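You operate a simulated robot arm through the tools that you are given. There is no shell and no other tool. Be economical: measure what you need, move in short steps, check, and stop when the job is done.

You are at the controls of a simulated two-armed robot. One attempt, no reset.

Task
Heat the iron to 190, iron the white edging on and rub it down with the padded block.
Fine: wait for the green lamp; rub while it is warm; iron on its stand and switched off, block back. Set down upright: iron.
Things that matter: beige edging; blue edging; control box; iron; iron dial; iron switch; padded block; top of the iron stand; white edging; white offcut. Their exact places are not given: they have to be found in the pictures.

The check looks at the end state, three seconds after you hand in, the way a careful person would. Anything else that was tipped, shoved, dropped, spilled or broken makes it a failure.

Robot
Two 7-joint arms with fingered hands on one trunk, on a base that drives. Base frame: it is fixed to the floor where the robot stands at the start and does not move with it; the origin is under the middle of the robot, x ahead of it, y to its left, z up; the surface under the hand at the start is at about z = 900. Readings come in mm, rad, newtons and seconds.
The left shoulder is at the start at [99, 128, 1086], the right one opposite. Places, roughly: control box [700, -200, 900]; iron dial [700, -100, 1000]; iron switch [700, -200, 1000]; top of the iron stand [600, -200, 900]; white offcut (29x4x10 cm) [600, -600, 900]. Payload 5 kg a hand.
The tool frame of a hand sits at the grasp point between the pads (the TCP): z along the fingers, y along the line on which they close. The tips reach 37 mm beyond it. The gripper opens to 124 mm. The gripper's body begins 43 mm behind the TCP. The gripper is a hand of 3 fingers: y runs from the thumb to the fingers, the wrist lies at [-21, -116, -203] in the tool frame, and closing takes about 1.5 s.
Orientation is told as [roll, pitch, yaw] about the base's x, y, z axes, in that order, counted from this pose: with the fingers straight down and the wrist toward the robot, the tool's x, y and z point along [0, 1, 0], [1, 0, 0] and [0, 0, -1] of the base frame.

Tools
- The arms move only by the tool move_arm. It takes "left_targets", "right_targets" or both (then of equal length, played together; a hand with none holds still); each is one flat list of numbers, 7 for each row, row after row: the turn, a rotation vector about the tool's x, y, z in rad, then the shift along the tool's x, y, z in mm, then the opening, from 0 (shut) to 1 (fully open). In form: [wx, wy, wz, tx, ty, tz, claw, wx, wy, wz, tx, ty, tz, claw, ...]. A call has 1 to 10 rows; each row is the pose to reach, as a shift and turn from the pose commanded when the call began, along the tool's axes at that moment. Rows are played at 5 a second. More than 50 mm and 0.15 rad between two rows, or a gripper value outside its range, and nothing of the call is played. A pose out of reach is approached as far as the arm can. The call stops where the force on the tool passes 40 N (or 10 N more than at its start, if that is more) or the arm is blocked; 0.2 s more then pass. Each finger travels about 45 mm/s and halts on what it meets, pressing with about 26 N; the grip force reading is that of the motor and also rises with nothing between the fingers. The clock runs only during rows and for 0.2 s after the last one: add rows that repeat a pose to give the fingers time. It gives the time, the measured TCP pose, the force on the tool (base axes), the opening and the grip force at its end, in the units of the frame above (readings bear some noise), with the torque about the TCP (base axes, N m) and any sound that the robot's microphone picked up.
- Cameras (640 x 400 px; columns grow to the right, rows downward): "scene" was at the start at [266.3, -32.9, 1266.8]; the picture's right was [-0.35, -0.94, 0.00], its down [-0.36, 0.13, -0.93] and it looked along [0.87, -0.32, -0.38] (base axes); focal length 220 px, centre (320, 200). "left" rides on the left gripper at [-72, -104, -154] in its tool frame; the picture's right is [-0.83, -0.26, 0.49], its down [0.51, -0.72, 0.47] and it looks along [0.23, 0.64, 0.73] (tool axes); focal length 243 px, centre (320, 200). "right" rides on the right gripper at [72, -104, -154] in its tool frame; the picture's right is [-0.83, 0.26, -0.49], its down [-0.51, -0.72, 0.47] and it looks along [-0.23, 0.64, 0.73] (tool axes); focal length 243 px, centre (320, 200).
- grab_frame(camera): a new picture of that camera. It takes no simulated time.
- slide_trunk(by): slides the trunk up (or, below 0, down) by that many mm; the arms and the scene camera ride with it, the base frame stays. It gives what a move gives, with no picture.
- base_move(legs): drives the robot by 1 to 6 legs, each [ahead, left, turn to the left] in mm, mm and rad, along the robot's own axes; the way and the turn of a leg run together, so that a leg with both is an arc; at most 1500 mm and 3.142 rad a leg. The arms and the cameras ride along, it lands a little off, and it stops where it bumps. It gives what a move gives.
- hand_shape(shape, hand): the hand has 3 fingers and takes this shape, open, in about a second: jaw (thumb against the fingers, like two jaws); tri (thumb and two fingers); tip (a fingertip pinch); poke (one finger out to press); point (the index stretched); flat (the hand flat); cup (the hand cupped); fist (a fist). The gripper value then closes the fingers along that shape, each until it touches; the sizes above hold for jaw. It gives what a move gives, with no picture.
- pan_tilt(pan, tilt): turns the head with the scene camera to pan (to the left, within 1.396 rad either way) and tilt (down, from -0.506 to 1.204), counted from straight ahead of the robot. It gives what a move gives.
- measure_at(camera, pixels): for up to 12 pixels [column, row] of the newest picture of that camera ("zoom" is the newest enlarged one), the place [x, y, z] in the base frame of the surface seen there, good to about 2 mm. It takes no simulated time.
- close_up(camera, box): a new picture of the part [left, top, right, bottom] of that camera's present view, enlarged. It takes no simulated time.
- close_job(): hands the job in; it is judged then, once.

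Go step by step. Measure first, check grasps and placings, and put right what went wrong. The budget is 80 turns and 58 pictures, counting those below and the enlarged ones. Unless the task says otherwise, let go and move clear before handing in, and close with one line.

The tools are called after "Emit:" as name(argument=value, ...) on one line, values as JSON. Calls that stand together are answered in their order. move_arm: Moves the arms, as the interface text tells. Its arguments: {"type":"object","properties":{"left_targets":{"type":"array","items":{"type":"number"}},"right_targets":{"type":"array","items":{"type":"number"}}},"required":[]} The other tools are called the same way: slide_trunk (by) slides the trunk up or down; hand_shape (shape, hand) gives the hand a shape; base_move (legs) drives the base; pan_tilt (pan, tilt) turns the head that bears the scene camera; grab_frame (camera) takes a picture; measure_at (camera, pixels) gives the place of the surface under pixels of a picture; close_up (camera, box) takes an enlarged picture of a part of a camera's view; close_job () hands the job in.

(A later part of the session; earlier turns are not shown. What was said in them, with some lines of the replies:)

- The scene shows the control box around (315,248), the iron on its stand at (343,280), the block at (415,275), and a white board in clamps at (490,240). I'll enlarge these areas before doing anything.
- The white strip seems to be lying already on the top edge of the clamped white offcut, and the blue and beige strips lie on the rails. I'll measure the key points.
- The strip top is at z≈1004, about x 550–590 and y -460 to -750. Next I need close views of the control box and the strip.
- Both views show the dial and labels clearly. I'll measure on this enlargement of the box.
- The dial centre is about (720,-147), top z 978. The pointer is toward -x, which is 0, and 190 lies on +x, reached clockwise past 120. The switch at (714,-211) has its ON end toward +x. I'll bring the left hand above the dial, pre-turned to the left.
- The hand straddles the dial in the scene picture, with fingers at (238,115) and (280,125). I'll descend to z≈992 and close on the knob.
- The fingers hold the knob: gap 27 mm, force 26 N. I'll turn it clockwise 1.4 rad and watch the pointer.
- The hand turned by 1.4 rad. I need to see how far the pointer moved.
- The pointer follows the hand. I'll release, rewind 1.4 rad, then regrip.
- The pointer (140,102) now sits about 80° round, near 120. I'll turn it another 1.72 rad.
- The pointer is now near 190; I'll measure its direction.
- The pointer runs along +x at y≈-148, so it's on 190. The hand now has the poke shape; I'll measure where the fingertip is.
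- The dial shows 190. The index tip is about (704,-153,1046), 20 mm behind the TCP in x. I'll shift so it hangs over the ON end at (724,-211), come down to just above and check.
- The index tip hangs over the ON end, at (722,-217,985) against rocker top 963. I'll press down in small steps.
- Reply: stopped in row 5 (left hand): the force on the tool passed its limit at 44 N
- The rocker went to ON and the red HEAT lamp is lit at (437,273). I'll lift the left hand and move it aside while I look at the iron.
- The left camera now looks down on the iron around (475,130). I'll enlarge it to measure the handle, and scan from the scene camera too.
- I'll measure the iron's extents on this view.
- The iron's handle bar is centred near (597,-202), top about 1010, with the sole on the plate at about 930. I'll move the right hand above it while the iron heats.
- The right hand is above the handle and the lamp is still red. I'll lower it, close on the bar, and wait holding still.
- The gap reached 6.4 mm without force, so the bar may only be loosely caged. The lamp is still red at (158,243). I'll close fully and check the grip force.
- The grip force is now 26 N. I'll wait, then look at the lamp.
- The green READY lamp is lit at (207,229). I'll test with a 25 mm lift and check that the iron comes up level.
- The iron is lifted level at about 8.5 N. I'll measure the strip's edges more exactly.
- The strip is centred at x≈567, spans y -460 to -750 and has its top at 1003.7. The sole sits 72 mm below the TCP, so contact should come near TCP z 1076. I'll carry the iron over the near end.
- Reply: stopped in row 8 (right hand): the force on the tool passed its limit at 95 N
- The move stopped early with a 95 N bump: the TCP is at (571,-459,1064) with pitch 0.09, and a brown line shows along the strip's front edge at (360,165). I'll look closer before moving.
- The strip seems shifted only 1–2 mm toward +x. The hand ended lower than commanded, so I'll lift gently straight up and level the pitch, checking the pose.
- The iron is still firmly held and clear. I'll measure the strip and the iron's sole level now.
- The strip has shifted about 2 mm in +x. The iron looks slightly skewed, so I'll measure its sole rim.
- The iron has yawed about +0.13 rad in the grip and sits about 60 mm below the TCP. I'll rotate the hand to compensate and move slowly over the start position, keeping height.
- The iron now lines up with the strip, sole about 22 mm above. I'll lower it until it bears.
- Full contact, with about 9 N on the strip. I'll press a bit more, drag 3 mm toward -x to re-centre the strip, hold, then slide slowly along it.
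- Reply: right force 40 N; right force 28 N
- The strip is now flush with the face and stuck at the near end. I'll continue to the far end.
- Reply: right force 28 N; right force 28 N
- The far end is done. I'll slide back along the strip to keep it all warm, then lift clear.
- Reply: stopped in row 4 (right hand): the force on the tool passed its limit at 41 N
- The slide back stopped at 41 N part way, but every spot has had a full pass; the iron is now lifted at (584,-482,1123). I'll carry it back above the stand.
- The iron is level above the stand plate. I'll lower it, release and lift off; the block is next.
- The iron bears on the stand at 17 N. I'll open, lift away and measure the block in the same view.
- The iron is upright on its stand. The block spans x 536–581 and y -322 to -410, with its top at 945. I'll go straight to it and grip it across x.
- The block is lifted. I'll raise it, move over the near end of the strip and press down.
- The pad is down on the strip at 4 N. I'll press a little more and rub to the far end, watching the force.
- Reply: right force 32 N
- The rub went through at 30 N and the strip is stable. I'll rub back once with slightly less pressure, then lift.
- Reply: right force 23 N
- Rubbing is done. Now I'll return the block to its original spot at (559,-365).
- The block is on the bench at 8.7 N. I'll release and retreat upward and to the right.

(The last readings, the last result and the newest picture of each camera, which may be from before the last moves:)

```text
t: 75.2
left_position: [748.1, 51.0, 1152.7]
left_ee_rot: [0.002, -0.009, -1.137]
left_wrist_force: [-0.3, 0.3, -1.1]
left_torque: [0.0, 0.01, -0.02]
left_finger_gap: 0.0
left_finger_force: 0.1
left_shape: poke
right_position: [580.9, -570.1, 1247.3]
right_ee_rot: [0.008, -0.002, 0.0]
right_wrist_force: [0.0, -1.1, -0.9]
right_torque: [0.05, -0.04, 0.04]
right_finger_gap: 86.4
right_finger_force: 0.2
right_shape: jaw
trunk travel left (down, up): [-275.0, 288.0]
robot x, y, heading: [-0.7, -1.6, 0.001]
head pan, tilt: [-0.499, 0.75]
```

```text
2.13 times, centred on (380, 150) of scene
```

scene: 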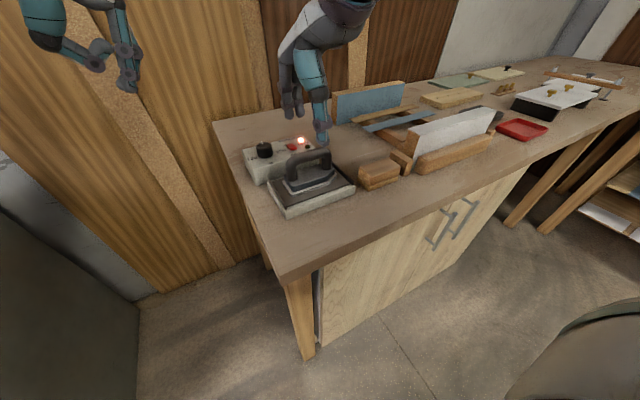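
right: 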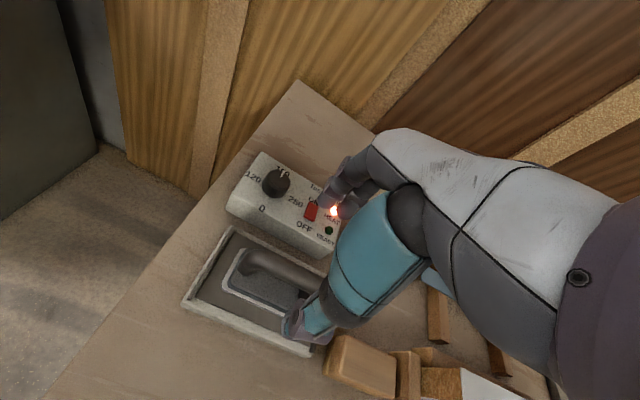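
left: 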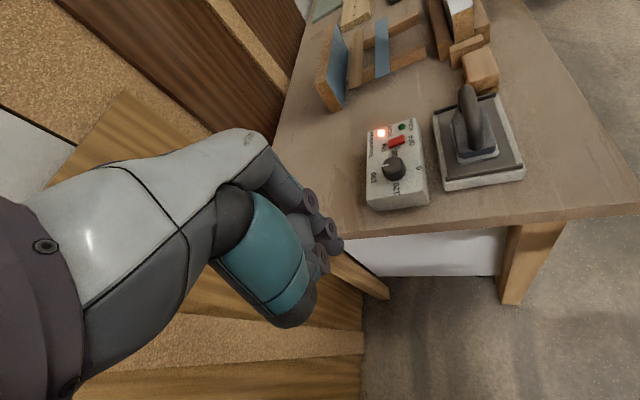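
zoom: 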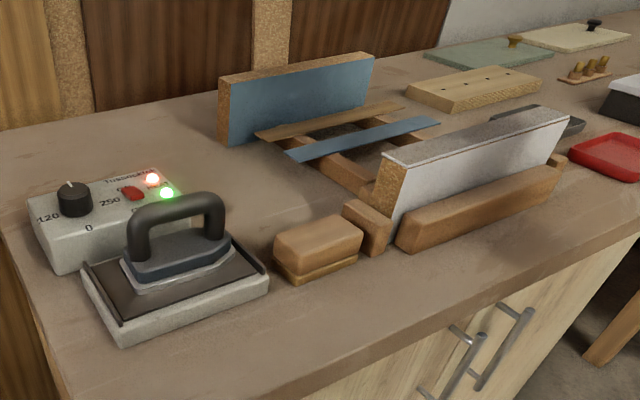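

Everything's in place: iron upright at (180,240), block back at (318,248), edging on. Next I'll bring the left poke finger over the OFF end at (703,-212), turned so the second finger stays off the rocker.

Emit:
move_arm(left_targets=[0, 0, -0.08, -16.8, 26.5, 8, 0, 0, 0, -0.16, -33.6, 53, 16, 0, 0, 0, -0.24, -50.4, 79.5, 24, 0, 0, 0, -0.32, -67.2, 106, 32, 0, 0, 0, -0.4, -84, 132.5, 45, 0, 0, 0, -0.48, -100.8, 159, 60, 0, 0, 0, -0.56, -117.6, 185.5, 80, 0, 0, 0, -0.638, -134.7, 212, 102, 0, 0, 0, -0.638, -134.7, 212, 135, 0, 0, 0, -0.638, -134.7, 212, 135, 0])

Emit:
close_up(camera="right", box=[0, 40, 180, 190])

```text
t: 77.4
left_position: [715.2, -194.8, 1017.1]
left_ee_rot: [-0.005, -0.01, -0.499]
left_wrist_force: [0.2, 0.0, -0.3]
left_torque: [0.0, -0.04, 0.03]
left_finger_gap: 0.1
left_finger_force: 0.1
left_shape: poke
right_position: [579.5, -569.2, 1250.1]
right_ee_rot: [0.005, -0.002, -0.001]
right_wrist_force: [0.0, 0.1, 0.2]
right_torque: [0.04, -0.03, 0.04]
right_finger_gap: 86.8
right_finger_force: 0.1
right_shape: jaw
trunk travel left (down, up): [-275.0, 288.0]
robot x, y, heading: [0.5, -2.0, -0.0]
head pan, tilt: [-0.499, 0.75]
```

```text
2.67 times, centred on (90, 115) of right
```

zoom: 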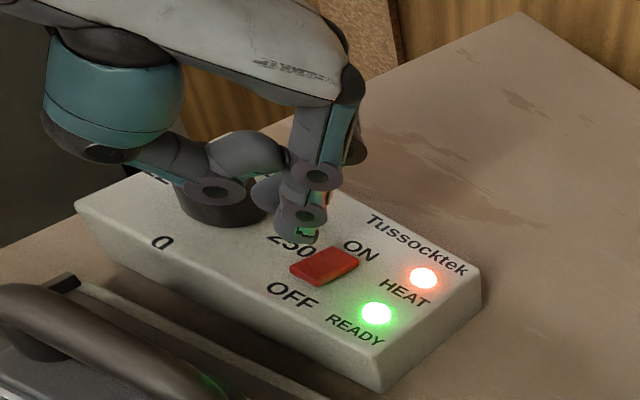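

Emit:
measure_at(camera="zoom", pixels=[[305, 236], [300, 225], [285, 235], [310, 275], [300, 268], [325, 260], [345, 262], [335, 250]])

```text
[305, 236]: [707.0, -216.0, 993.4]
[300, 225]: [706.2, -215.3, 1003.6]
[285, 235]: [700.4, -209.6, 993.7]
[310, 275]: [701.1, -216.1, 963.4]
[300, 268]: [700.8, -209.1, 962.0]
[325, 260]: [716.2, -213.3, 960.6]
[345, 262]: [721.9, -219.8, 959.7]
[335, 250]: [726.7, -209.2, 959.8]
```

The fingertip is over the OFF half at (706,-209), about 20 mm up. I'll press down gradually.

Emit:
move_arm(left_targets=[0, 0, 0, -3.6, 0, 12, 0, 0, 0, 0, -3.6, 0, 18, 0, 0, 0, 0, -3.6, 0, 22, 0, 0, 0, 0, -3.6, 0, 26, 0, 0, 0, 0, -3.6, 0, 30, 0])

Emit:
close_up(camera="right", box=[0, 40, 180, 190])

```text
t: 78.6
left_position: [713.4, -201.9, 996.3]
left_ee_rot: [-0.007, -0.024, -0.501]
left_wrist_force: [-6.5, 0.7, 17.7]
left_torque: [-0.13, 0.33, -0.04]
left_finger_gap: 0.0
left_finger_force: 0.0
left_shape: poke
right_position: [579.1, -568.4, 1249.7]
right_ee_rot: [0.005, -0.001, 0.001]
right_wrist_force: [1.3, 0.3, 0.4]
right_torque: [0.0, 0.05, 0.03]
right_finger_gap: 86.5
right_finger_force: 0.0
right_shape: jaw
trunk travel left (down, up): [-275.0, 288.0]
robot x, y, heading: [1.1, 1.5, 0.001]
head pan, tilt: [-0.499, 0.75]
stopped in row 5 (left hand): the force on the tool passed its limit at 45 N (the readings are from after the stop); the commanded pose is now the measured one
```

```text
2.67 times, centred on (90, 115) of right
```

zoom: 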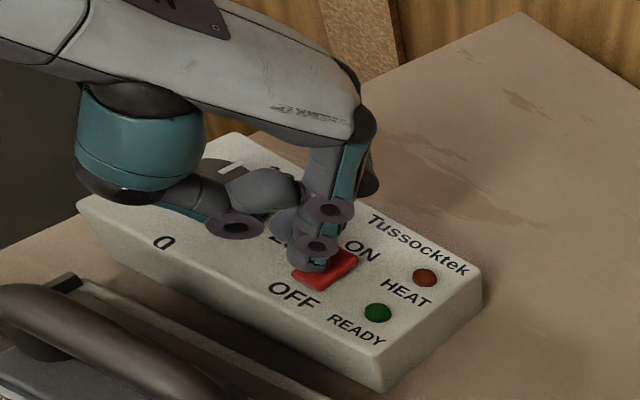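

Both lamps are out, so the switch is off. I'll lift the left hand straight up, move it clear, and take a last look.

Emit:
move_arm(left_targets=[0, 0, 0, 0, 0, -40, 0, 0, 0, 0, 0, 0, -80, 0, 0, 0, 0, 0, 0, -115, 0, 0, 0, 0, 40, 0, -125, 0, 0, 0, 0, 80, 0, -135, 0, 0, 0, 0, 120, 0, -140, 0, 0, 0, 0, 160, 0, -150, 0, 0, 0, 0, 200, 0, -150, 0])

Emit:
close_up(camera="scene", box=[230, 70, 530, 230])

Emit:
close_up(camera="right", box=[0, 80, 360, 390])

```text
t: 80.4
left_position: [810.6, -21.2, 1142.2]
left_ee_rot: [-0.007, -0.019, -0.5]
left_wrist_force: [0.2, 0.9, -0.7]
left_torque: [0.01, 0.02, -0.06]
left_finger_gap: 0.1
left_finger_force: 0.1
left_shape: poke
right_position: [579.1, -566.6, 1250.1]
right_ee_rot: [0.006, -0.001, 0.002]
right_wrist_force: [1.0, -0.2, 0.6]
right_torque: [-0.01, 0.0, 0.0]
right_finger_gap: 86.4
right_finger_force: 0.1
right_shape: jaw
trunk travel left (down, up): [-275.0, 288.0]
robot x, y, heading: [1.4, -3.4, 0.001]
head pan, tilt: [-0.499, 0.75]
```

```text
2.13 times, centred on (380, 150) of scene
```

zoom: 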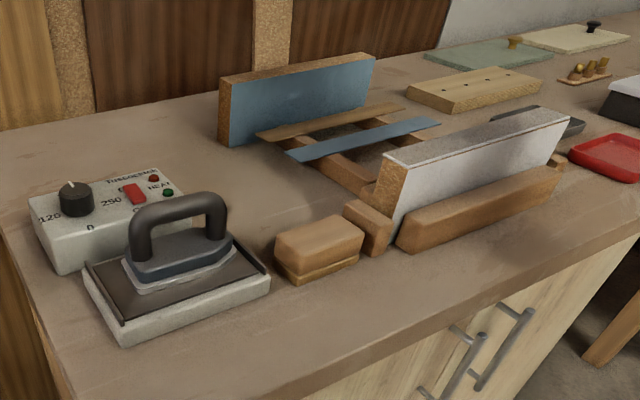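

```text
1.29 times, centred on (180, 235) of right
```

zoom: 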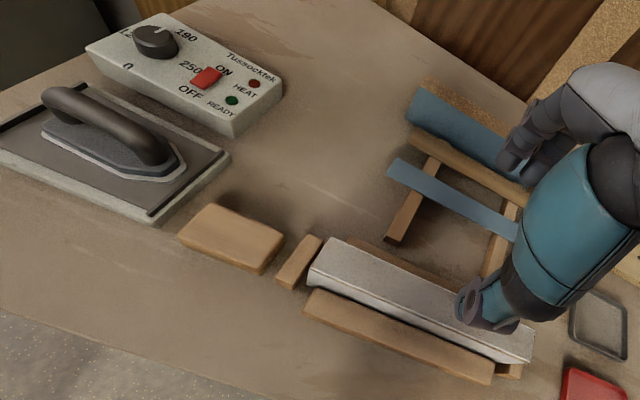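

The iron is upright and off, and the block is back. One last check of how the edging sits.

Emit:
close_up(camera="scene", box=[395, 90, 515, 165])

Emit:
measure_at(camera="zoom", pixels=[[80, 195], [100, 215], [150, 215], [300, 165], [480, 110], [250, 150], [400, 110], [530, 115]])

```text
5.33 times, centred on (455, 128) of scene
```

zoom: 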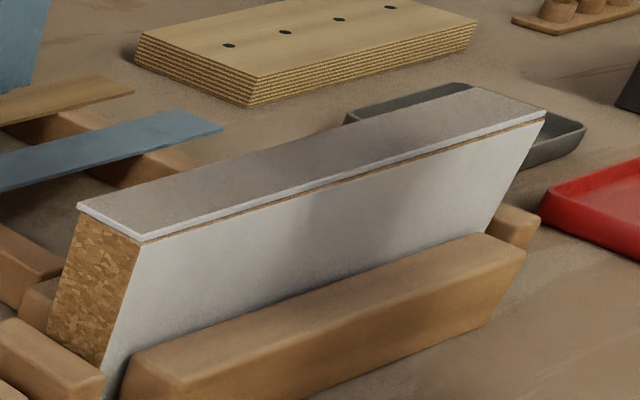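

```text
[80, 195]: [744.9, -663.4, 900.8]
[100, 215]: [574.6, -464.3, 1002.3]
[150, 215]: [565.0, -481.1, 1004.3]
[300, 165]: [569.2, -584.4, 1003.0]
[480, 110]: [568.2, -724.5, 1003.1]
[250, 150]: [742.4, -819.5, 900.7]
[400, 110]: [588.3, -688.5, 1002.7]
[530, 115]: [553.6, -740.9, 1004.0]
```

The white edging lies flat and flush along the whole edge, the lamps are out, and both hands are clear. I'm handing in.

Emit:
close_job()

```text
The job is handed in.
```

The white edging is ironed on at 190 and rubbed down warm, lying flat and within about 1 mm of flush; the iron is upright on its stand and switched off, and the block is back in place. On the way over, the iron knocked the loose strip about 2 mm, and I drew it back before it stuck.
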